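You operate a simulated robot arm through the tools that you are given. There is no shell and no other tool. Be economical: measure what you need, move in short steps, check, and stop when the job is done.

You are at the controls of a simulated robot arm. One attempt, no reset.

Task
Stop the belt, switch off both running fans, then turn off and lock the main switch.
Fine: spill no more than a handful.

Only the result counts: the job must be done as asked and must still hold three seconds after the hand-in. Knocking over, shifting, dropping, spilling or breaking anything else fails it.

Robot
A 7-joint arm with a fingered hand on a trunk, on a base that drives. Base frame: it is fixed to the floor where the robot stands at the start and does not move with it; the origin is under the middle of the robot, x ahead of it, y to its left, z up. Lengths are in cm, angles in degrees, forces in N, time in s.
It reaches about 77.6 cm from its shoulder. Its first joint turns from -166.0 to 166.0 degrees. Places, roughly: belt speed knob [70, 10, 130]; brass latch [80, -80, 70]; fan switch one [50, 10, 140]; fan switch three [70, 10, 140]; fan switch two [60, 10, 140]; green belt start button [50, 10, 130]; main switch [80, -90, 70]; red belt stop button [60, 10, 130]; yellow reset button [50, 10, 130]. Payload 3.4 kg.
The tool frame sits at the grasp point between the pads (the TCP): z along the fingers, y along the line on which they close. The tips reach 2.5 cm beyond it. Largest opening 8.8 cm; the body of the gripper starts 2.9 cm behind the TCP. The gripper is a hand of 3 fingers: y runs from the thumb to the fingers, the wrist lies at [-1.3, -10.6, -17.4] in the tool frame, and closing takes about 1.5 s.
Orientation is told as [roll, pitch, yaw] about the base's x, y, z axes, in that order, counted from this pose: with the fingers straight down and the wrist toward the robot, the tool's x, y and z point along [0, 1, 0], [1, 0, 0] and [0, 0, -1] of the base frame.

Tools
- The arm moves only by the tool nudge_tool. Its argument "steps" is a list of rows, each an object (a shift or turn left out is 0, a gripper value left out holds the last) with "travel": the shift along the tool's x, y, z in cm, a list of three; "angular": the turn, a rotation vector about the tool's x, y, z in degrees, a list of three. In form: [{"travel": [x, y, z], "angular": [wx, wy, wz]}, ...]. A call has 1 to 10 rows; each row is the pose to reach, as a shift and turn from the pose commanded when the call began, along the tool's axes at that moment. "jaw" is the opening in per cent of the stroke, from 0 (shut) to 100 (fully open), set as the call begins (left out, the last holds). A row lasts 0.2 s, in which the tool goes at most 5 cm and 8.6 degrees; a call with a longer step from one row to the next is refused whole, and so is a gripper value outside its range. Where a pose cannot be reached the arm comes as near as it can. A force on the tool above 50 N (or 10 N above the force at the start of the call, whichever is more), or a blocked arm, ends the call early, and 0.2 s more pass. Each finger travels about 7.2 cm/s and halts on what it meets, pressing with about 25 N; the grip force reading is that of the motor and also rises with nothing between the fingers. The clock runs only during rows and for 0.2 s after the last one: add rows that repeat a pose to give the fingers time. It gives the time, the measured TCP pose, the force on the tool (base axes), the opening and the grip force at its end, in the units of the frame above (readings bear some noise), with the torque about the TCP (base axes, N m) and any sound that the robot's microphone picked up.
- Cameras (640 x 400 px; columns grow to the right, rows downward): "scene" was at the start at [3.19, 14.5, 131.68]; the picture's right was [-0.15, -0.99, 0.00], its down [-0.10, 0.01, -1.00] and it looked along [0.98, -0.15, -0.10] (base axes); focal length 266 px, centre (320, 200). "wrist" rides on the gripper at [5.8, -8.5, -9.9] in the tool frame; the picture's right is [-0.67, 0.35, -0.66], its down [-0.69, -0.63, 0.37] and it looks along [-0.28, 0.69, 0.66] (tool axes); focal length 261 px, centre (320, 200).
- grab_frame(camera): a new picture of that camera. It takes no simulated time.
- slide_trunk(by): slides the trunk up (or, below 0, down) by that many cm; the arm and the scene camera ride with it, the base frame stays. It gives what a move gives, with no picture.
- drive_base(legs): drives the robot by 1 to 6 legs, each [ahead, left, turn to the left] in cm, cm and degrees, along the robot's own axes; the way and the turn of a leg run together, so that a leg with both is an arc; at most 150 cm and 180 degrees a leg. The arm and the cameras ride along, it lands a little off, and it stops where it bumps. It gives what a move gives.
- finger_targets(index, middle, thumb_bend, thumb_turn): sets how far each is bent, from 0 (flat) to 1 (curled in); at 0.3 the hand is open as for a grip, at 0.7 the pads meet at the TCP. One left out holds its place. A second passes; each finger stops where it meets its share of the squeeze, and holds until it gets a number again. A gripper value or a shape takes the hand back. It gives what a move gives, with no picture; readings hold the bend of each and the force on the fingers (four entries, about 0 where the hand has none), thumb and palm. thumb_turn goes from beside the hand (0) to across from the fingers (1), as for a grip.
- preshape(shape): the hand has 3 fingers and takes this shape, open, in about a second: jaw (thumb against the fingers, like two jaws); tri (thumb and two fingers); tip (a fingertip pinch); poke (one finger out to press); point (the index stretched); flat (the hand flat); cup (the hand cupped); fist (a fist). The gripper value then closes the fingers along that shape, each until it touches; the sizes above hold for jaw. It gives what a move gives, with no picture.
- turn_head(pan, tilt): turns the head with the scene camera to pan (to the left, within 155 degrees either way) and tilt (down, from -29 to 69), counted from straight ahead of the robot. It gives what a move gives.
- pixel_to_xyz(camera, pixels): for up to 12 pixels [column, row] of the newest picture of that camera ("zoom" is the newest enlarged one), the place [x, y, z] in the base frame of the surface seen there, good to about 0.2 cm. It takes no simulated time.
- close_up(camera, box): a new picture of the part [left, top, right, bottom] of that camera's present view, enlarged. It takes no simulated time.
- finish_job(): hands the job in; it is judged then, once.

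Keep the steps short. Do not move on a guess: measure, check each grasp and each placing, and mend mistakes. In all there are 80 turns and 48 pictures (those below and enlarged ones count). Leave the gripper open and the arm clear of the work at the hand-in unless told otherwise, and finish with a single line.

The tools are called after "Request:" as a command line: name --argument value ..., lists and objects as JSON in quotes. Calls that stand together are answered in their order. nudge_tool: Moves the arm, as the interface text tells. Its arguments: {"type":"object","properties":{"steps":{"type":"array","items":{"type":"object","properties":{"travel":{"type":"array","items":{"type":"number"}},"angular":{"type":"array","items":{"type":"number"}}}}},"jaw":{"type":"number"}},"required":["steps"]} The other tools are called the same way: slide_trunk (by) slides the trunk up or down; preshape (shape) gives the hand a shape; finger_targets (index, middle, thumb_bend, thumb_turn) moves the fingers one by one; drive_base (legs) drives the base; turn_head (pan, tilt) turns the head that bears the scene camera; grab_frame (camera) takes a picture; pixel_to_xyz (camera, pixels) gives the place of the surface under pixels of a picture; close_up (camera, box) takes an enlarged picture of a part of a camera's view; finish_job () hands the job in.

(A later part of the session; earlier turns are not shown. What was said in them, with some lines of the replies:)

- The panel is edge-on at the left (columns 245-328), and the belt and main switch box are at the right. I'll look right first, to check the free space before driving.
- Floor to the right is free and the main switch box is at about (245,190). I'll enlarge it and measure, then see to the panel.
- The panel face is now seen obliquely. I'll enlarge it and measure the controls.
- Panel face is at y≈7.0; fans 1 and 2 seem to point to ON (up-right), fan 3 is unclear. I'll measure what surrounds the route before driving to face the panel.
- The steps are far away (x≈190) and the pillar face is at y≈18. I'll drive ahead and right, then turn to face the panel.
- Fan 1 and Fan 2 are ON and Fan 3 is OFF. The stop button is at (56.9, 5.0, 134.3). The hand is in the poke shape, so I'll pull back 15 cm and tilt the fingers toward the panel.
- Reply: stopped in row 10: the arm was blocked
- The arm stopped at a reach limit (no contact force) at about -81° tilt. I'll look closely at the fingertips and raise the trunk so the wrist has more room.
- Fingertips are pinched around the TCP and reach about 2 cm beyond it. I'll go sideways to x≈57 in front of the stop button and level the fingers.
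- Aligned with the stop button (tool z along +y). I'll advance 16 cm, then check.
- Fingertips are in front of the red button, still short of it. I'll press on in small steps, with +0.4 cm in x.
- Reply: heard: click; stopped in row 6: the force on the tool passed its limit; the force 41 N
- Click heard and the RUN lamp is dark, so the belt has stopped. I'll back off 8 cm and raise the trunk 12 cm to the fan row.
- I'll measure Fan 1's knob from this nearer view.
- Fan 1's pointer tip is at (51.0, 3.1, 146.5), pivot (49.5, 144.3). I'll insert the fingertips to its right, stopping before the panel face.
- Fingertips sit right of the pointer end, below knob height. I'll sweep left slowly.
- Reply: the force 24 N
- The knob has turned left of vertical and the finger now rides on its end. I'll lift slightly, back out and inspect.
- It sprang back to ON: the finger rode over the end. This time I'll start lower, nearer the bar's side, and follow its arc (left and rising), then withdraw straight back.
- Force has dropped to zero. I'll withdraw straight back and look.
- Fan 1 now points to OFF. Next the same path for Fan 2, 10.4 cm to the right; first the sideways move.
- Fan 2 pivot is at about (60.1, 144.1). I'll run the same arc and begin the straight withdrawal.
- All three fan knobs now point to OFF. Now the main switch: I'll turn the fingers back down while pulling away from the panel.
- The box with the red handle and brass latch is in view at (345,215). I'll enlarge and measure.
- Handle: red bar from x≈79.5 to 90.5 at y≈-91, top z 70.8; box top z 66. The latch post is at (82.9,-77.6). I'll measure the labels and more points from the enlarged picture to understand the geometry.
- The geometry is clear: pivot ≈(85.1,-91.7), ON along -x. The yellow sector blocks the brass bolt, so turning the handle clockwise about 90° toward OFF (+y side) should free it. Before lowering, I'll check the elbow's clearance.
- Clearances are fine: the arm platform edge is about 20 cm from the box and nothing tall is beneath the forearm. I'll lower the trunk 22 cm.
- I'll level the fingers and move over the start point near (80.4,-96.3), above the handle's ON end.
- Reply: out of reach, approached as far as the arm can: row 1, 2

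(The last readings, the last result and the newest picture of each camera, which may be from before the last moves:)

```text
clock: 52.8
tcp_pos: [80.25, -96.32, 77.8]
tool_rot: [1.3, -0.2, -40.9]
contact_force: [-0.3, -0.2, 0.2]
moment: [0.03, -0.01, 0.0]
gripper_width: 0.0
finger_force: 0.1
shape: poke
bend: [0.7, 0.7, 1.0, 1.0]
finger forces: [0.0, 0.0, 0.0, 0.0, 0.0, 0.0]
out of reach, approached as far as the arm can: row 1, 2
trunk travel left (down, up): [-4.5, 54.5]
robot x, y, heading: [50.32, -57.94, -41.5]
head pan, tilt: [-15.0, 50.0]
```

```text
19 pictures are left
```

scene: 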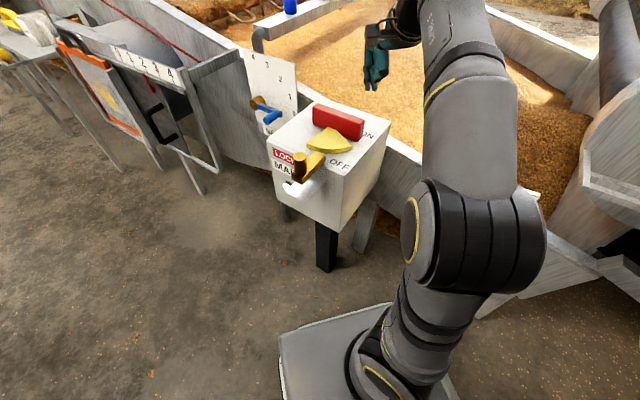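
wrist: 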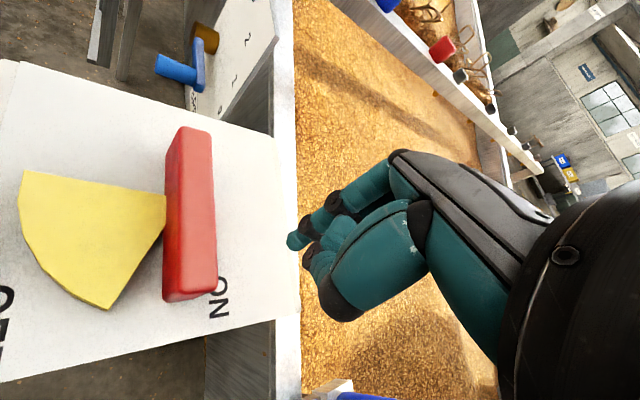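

Tips are above the start point behind the ON end (clear of the bar). I'll descend 7.3 cm to bring them beside the bar.

Request:
nudge_tool --steps '[{"travel": [0, 0, 4]}, {"travel": [0, 0, 6.5]}, {"travel": [0, 0, 7.3]}, {"travel": [0, 0, 7.3]}]'

Request:
grab_frame --camera "wrist"

Request:
pixel_to_xyz --camera "wrist" --pixels '[[294, 240], [310, 222], [325, 270], [345, 315], [320, 245]]'

```text
clock: 53.8
tcp_pos: [80.64, -96.08, 70.39]
tool_rot: [1.1, -0.2, -40.8]
contact_force: [-0.6, -0.2, 0.2]
moment: [0.0, -0.03, 0.03]
gripper_width: 0.0
finger_force: 0.1
shape: poke
bend: [0.7, 0.7, 1.0, 1.0]
finger forces: [0.0, 0.0, 0.1, 0.0, 0.0, 0.1]
trunk travel left (down, up): [-4.5, 54.5]
robot x, y, heading: [50.4, -58.48, -41.2]
head pan, tilt: [-15.0, 50.0]
```

```text
18 pictures are left
```

wrist: 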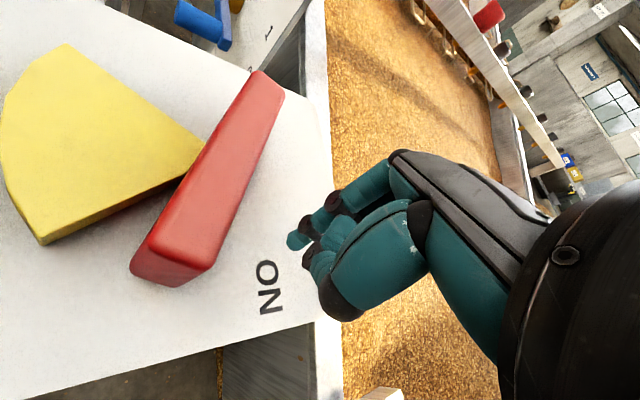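

```text
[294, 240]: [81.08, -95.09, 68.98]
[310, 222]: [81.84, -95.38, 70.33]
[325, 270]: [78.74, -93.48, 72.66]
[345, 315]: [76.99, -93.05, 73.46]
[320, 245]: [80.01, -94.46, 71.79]
```

Tips are at z≈68.7, beside the bar on its -y side. I'll sweep the ON end along its arc to OFF.

Request:
nudge_tool --steps '[{"travel": [1.28, -1.42, 7.3]}]'

```text
refused: row 1 steps farther than a row can; nothing moved
```

That row wrongly kept the earlier descent, and it was refused; nothing moved. Corrected now with z held.

Request:
nudge_tool --steps '[{"travel": [1.28, -1.42, 0]}, {"travel": [2.3, -2.5, 0]}, {"travel": [3.23, -3.52, 0]}, {"travel": [4.5, -4.1, 0]}, {"travel": [5.64, -4.48, 0]}, {"travel": [7.0, -4.45, 0]}, {"travel": [8.21, -4.12, 0]}, {"travel": [9.28, -3.33, 0]}, {"travel": [9.6, -3.0, 0]}]'

Request:
grab_frame --camera "wrist"

```text
clock: 55.8
tcp_pos: [84.22, -87.22, 70.58]
tool_rot: [1.3, -0.3, -41.1]
contact_force: [-31.8, -7.1, 10.3]
moment: [-0.09, -0.19, -0.36]
gripper_width: 0.0
finger_force: 0.0
shape: poke
bend: [0.7, 0.7, 1.0, 1.0]
finger forces: [11.8, 20.8, 0.0, 0.0, 0.1, 0.1]
trunk travel left (down, up): [-4.5, 54.5]
robot x, y, heading: [50.52, -58.14, -41.0]
head pan, tilt: [-15.0, 50.0]
```

```text
17 pictures are left
```

wrist: 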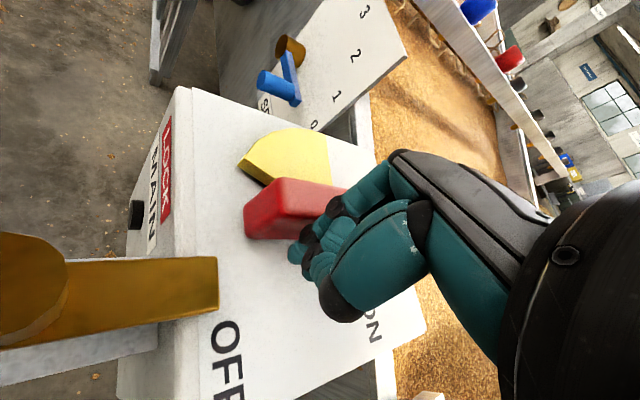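

The handle points to OFF, the MAIN lamp has gone dark, and the handle pushes back about 30 N as at a stop. I'll back off and lift.

Request:
nudge_tool --steps '[{"travel": [-2, -1.5, 0]}, {"travel": [-2.5, -2, -4]}, {"travel": [-2.5, -2, -8]}, {"travel": [-2.5, -5, -12]}, {"travel": [-2.5, -8, -14]}]'

Request:
grab_frame --camera "scene"

Request:
close_up --camera "scene" --box '[250, 80, 410, 220]'

```text
clock: 57.0
tcp_pos: [76.69, -83.66, 84.49]
tool_rot: [1.2, -0.1, -40.9]
contact_force: [0.2, 0.9, -0.2]
moment: [0.0, 0.01, -0.01]
gripper_width: 0.0
finger_force: 0.0
shape: poke
bend: [0.7, 0.7, 1.0, 1.0]
finger forces: [0.0, 0.1, 0.0, 0.0, 0.1, 0.1]
trunk travel left (down, up): [-4.5, 54.5]
robot x, y, heading: [50.46, -58.01, -41.2]
head pan, tilt: [-15.0, 50.0]
```

```text
16 pictures are left
```

scene: 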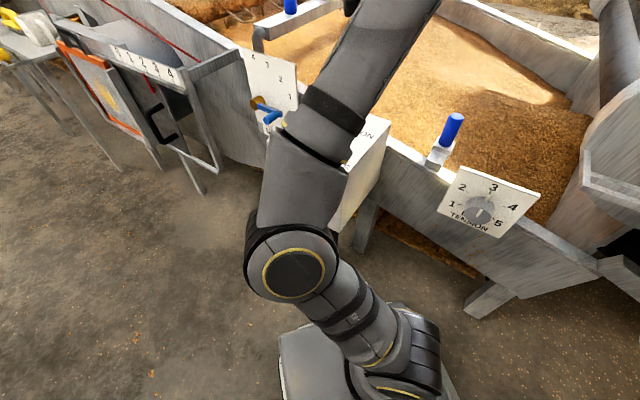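

```text
2.86 times, centred on (330, 150) of scene
```

zoom: 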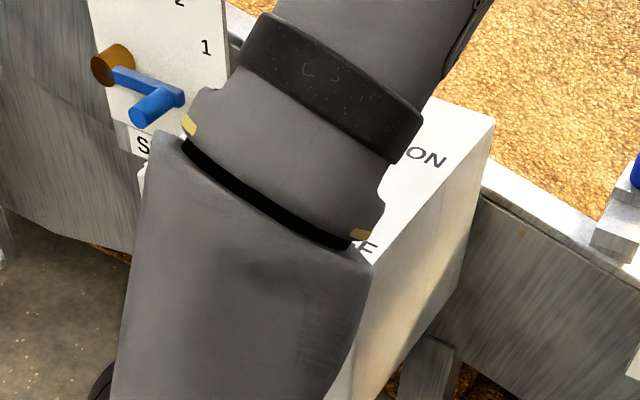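

The arm hides the box from the scene camera, so I'll use the wrist camera.

Request:
grab_frame --camera "wrist"

Request:
pixel_to_xyz --camera "wrist" --pixels '[[200, 200], [150, 200], [100, 200], [50, 250], [100, 260], [150, 300], [200, 260], [250, 250], [60, 150], [30, 300]]'

```text
14 pictures are left
```

wrist: 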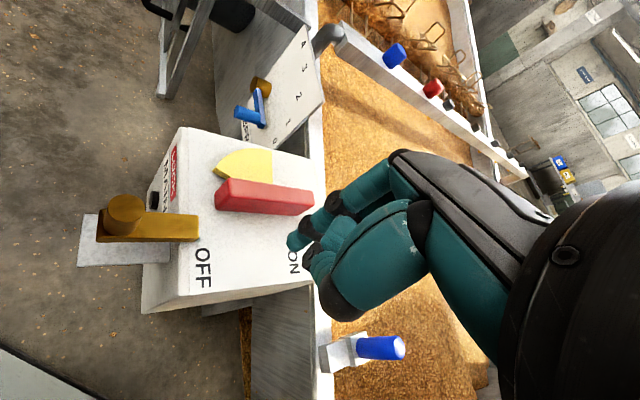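

```text
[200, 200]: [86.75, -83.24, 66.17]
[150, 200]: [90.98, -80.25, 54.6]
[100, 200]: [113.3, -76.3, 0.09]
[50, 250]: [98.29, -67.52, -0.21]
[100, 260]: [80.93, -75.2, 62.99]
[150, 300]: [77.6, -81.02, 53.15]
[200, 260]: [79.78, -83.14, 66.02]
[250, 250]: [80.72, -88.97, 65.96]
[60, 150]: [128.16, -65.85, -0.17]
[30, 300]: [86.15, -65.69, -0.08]
```

The handle is fully at OFF, pointing along y, with the yellow sector clear of the bolt's path. The brass bolt with its post (about (83,-75.7)) can slide inward (-y). The arm is too folded here, so I'll drive to face the box squarely from +y.

Request:
drive_base --legs '[[5.7, 46, 0], [0, 0, -49]]'

Request:
turn_head --pan 0 --tilt 50

Request:
grab_frame --camera "scene"

```text
clock: 62.0
tcp_pos: [82.44, -63.78, 84.56]
tool_rot: [1.2, 0.0, -90.9]
contact_force: [0.4, -0.7, 0.0]
moment: [-0.02, 0.05, 0.0]
gripper_width: 0.0
finger_force: 0.1
shape: poke
bend: [0.7, 0.7, 1.0, 1.0]
finger forces: [0.0, 0.0, 0.1, 0.1, 0.1, 0.1]
trunk travel left (down, up): [-4.5, 54.5]
robot x, y, heading: [85.21, -27.44, -91.2]
head pan, tilt: [-15.0, 50.0]
```

```text
clock: 62.8
tcp_pos: [82.41, -63.57, 84.5]
tool_rot: [1.2, -0.2, -90.8]
contact_force: [-0.2, 0.3, 0.2]
moment: [0.0, 0.03, -0.03]
gripper_width: 0.02
finger_force: 0.0
shape: poke
bend: [0.7, 0.7, 1.0, 1.0]
finger forces: [0.0, 0.0, 0.0, 0.0, 0.1, 0.0]
trunk travel left (down, up): [-4.5, 54.5]
robot x, y, heading: [84.83, -26.94, -91.2]
head pan, tilt: [0.0, 50.0]
```

```text
13 pictures are left
```

scene: 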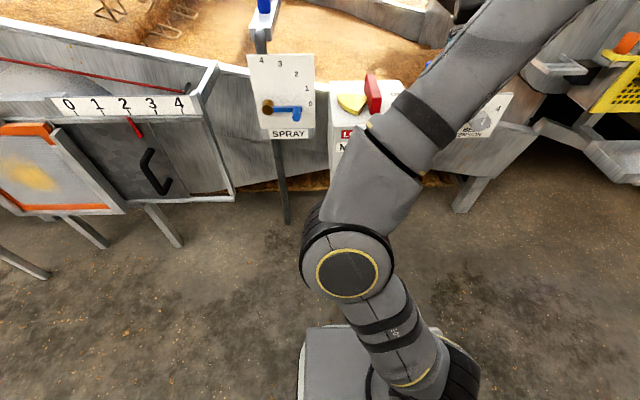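

Tool now faces -y. I'll descend to just outside the post: (82.9,-70.6, 70.3).

Request:
nudge_tool --steps '[{"travel": [0.2, 2, 4]}, {"travel": [0.4, 4, 8]}, {"travel": [0.5, 5.5, 12]}, {"travel": [0.5, 7, 14.2]}, {"travel": [0.5, 7, 14.2]}]'

Request:
grab_frame --camera "wrist"

Request:
pixel_to_xyz --camera "wrist" --pixels '[[294, 240], [310, 222], [325, 270]]'

```text
clock: 64.0
tcp_pos: [83.34, -70.76, 70.55]
tool_rot: [1.2, -0.1, -90.9]
contact_force: [-1.0, -0.8, 1.2]
moment: [-0.04, -0.02, -0.01]
gripper_width: 0.01
finger_force: 0.1
shape: poke
bend: [0.7, 0.7, 1.0, 1.0]
finger forces: [0.0, 0.0, 0.0, 0.1, 0.0, 0.0]
trunk travel left (down, up): [-4.5, 54.5]
robot x, y, heading: [85.41, -27.02, -91.4]
head pan, tilt: [0.0, 50.0]
```

```text
12 pictures are left
```

wrist: 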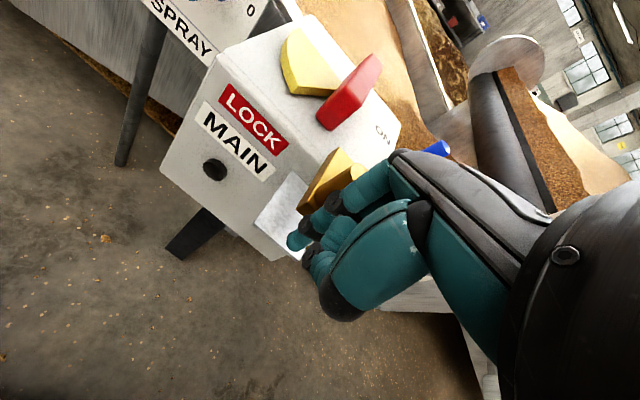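

```text
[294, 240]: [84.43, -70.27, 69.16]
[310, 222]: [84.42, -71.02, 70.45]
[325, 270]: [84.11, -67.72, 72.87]
```

Tips are just outside the post at its height. I'll push inward (-y) slowly and watch the force.

Request:
nudge_tool --steps '[{"travel": [-0.4, 1.5, 0]}, {"travel": [-0.4, 3, 0]}, {"travel": [-0.4, 4, 0]}, {"travel": [-0.4, 5, 0]}, {"travel": [-0.4, 6, 0]}, {"travel": [-0.4, 7, 0]}]'

Request:
grab_frame --camera "wrist"

```text
clock: 65.4
tcp_pos: [82.72, -77.75, 70.42]
tool_rot: [1.4, -0.2, -90.9]
contact_force: [-0.1, 0.4, 1.0]
moment: [-0.01, 0.05, -0.02]
gripper_width: 0.01
finger_force: 0.0
shape: poke
bend: [0.7, 0.7, 1.0, 1.0]
finger forces: [0.0, 0.1, 0.1, 0.0, 0.0, 0.0]
trunk travel left (down, up): [-4.5, 54.5]
robot x, y, heading: [85.42, -26.95, -91.7]
head pan, tilt: [0.0, 50.0]
```

```text
11 pictures are left
```

wrist: 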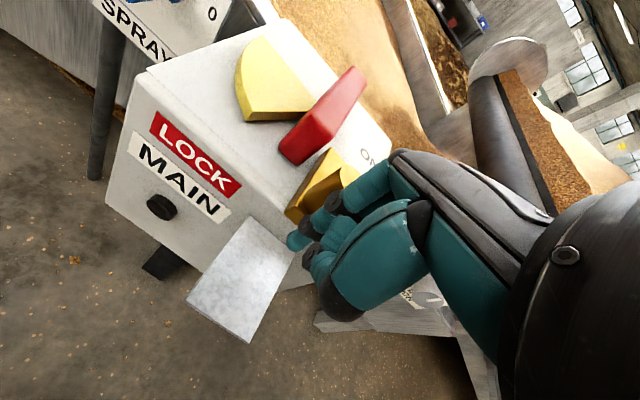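

The bolt has slid inward with the post, with little force. I'll push on until it stops.

Request:
nudge_tool --steps '[{"travel": [0, 0.7, 0]}, {"travel": [0, 1.4, 0]}, {"travel": [0, 2.1, 0]}, {"travel": [0, 2.8, 0]}, {"travel": [0, 3.5, 0]}]'

Request:
grab_frame --camera "wrist"

```text
clock: 66.6
tcp_pos: [82.27, -80.97, 70.61]
tool_rot: [1.3, -0.3, -91.2]
contact_force: [-16.5, 27.6, 4.4]
moment: [-0.28, -0.17, -0.3]
gripper_width: 0.0
finger_force: 0.0
shape: poke
bend: [0.7, 0.7, 1.0, 1.0]
finger forces: [13.3, 19.7, 0.0, 0.1, 0.0, 0.1]
trunk travel left (down, up): [-4.5, 54.5]
robot x, y, heading: [84.95, -26.95, -91.4]
head pan, tilt: [0.0, 50.0]
```

```text
10 pictures are left
```

wrist: 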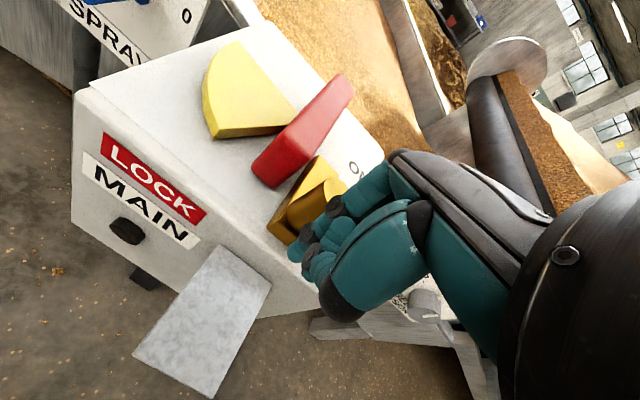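

Now it resists with about 28 N: the end stop. I'll back off, lift and inspect.

Request:
nudge_tool --steps '[{"travel": [0, -4, 0]}, {"travel": [0, -7, -3]}, {"travel": [0, -10, -7]}, {"travel": [0, -13, -11]}, {"travel": [0, -13, -13]}]'

Request:
grab_frame --camera "wrist"

Request:
close_up --camera "wrist" --box '[120, 40, 360, 240]'

```text
clock: 67.8
tcp_pos: [82.63, -68.09, 83.35]
tool_rot: [1.2, -0.1, -91.0]
contact_force: [0.3, 0.4, -0.1]
moment: [0.01, 0.0, 0.0]
gripper_width: 0.0
finger_force: 0.0
shape: poke
bend: [0.7, 0.7, 1.0, 1.0]
finger forces: [0.1, 0.0, 0.1, 0.0, 0.0, 0.1]
trunk travel left (down, up): [-4.5, 54.5]
robot x, y, heading: [84.97, -27.34, -91.5]
head pan, tilt: [0.0, 50.0]
```

```text
9 pictures are left
```

wrist: 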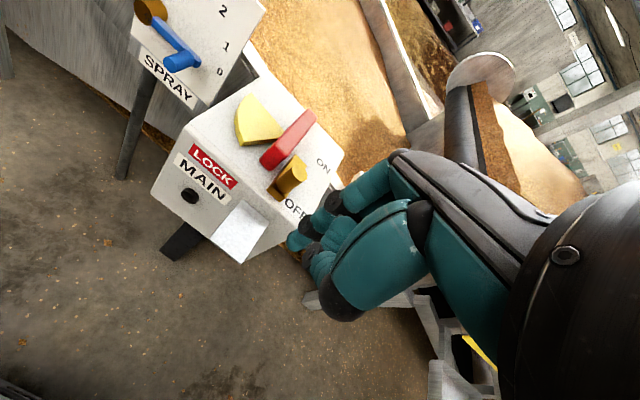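

```text
2.00 times, centred on (240, 140) of wrist
```

zoom: 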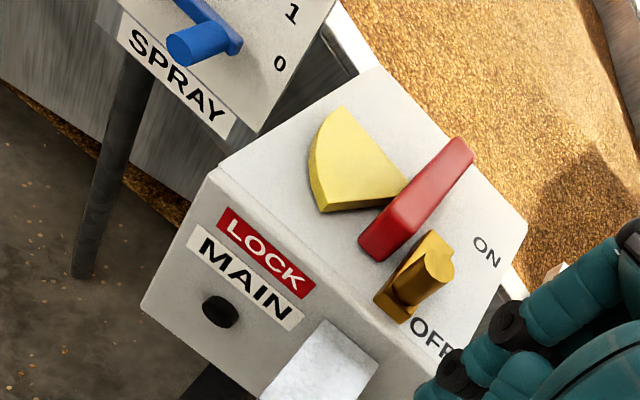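

The bolt is fully in beside the handle, blocking it at OFF, and the lamp is dark. I'll verify with a measurement, raise the arm clear and open the hand.

Request:
pixel_to_xyz --camera "zoom" --pixels '[[395, 305], [425, 240], [440, 262], [375, 240], [460, 150], [425, 195]]'

Request:
slide_trunk --by 20

Request:
preshape --shape "jaw"

Request:
turn_head --pan 130 --tilt -5

Request:
grab_frame --camera "scene"

Request:
grab_frame --camera "wrist"

```text
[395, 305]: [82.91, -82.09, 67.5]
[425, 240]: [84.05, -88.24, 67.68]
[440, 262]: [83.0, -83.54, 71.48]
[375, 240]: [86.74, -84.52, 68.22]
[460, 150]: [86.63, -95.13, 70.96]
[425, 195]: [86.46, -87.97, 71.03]
```

```text
clock: 69.9
tcp_pos: [82.72, -68.09, 103.44]
tool_rot: [1.2, 0.0, -90.9]
contact_force: [0.0, -0.2, 0.0]
moment: [0.02, 0.0, 0.02]
gripper_width: 0.0
finger_force: 0.0
shape: poke
bend: [0.7, 0.7, 1.0, 1.0]
finger forces: [0.0, 0.0, 0.1, 0.0, 0.0, 0.0]
trunk travel left (down, up): [-24.5, 34.5]
robot x, y, heading: [85.55, -27.12, -91.4]
head pan, tilt: [0.0, 50.0]
```

```text
clock: 70.8
tcp_pos: [82.59, -68.07, 103.5]
tool_rot: [1.2, 0.0, -90.9]
contact_force: [-0.4, 0.3, -0.2]
moment: [-0.01, 0.03, 0.01]
gripper_width: 8.78
finger_force: 0.1
shape: jaw
bend: [0.3, 0.3, 0.3, 0.98]
finger forces: [0.1, 0.0, 0.1, 0.0, 0.0, 0.0]
trunk travel left (down, up): [-24.5, 34.5]
robot x, y, heading: [85.09, -27.49, -91.2]
head pan, tilt: [0.0, 50.0]
```

```text
clock: 73.0
tcp_pos: [82.64, -68.15, 103.44]
tool_rot: [1.2, -0.1, -90.9]
contact_force: [-0.1, 0.2, -0.1]
moment: [-0.01, -0.02, -0.02]
gripper_width: 8.79
finger_force: 0.1
shape: jaw
bend: [0.3, 0.3, 0.3, 0.98]
finger forces: [0.1, 0.0, 0.0, 0.0, 0.0, 0.0]
trunk travel left (down, up): [-24.5, 34.5]
robot x, y, heading: [85.0, -26.92, -91.6]
head pan, tilt: [130.0, -5.0]
```

```text
7 pictures are left
```

scene: 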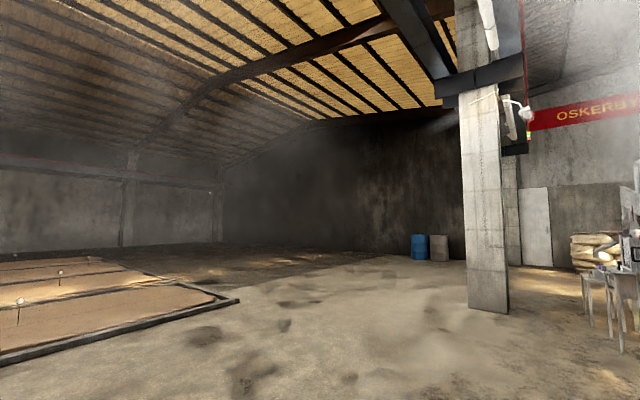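

```text
6 pictures are left
```

wrist: 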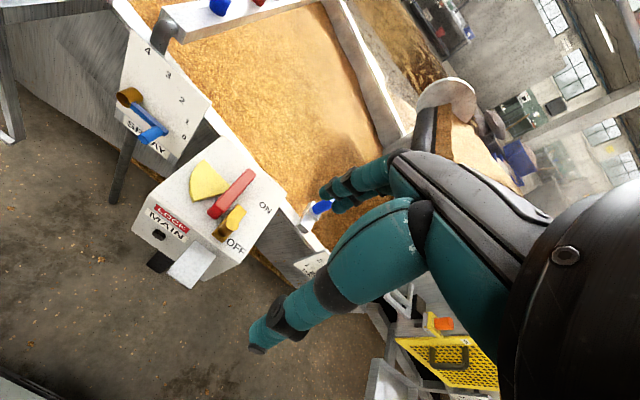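

The switch is off with the bolt in. One last check of the panel, which is behind and to the right (pan -140).

Request:
turn_head --pan -142 --tilt -5

Request:
grab_frame --camera "scene"

```text
clock: 76.7
tcp_pos: [82.62, -68.05, 103.45]
tool_rot: [1.2, -0.1, -90.9]
contact_force: [-0.5, -0.8, -0.8]
moment: [-0.01, -0.03, 0.03]
gripper_width: 8.79
finger_force: 0.0
shape: jaw
bend: [0.3, 0.3, 0.3, 0.98]
finger forces: [0.0, 0.0, 0.0, 0.0, 0.0, 0.0]
trunk travel left (down, up): [-24.5, 34.5]
robot x, y, heading: [84.87, -27.06, -91.6]
head pan, tilt: [-142.0, -5.0]
```

```text
5 pictures are left
```

scene: 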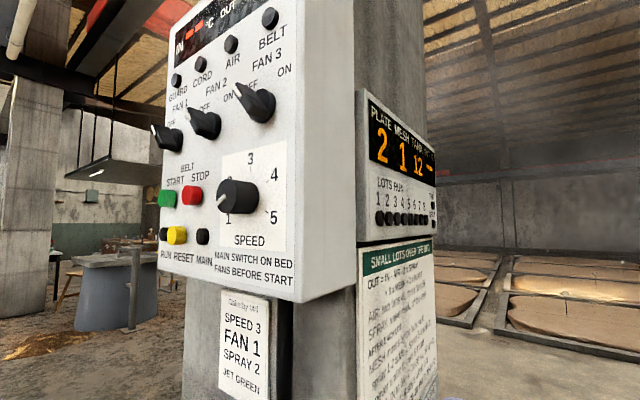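

All three fan knobs point to OFF, the RUN and MAIN lamps are dark, and the main switch is locked. I'm handing in.

Request:
finish_job

```text
The job is handed in.
```

The belt is stopped, fans 1 and 2 are switched off, and the main switch is off and locked with the brass bolt; I saw no spill.
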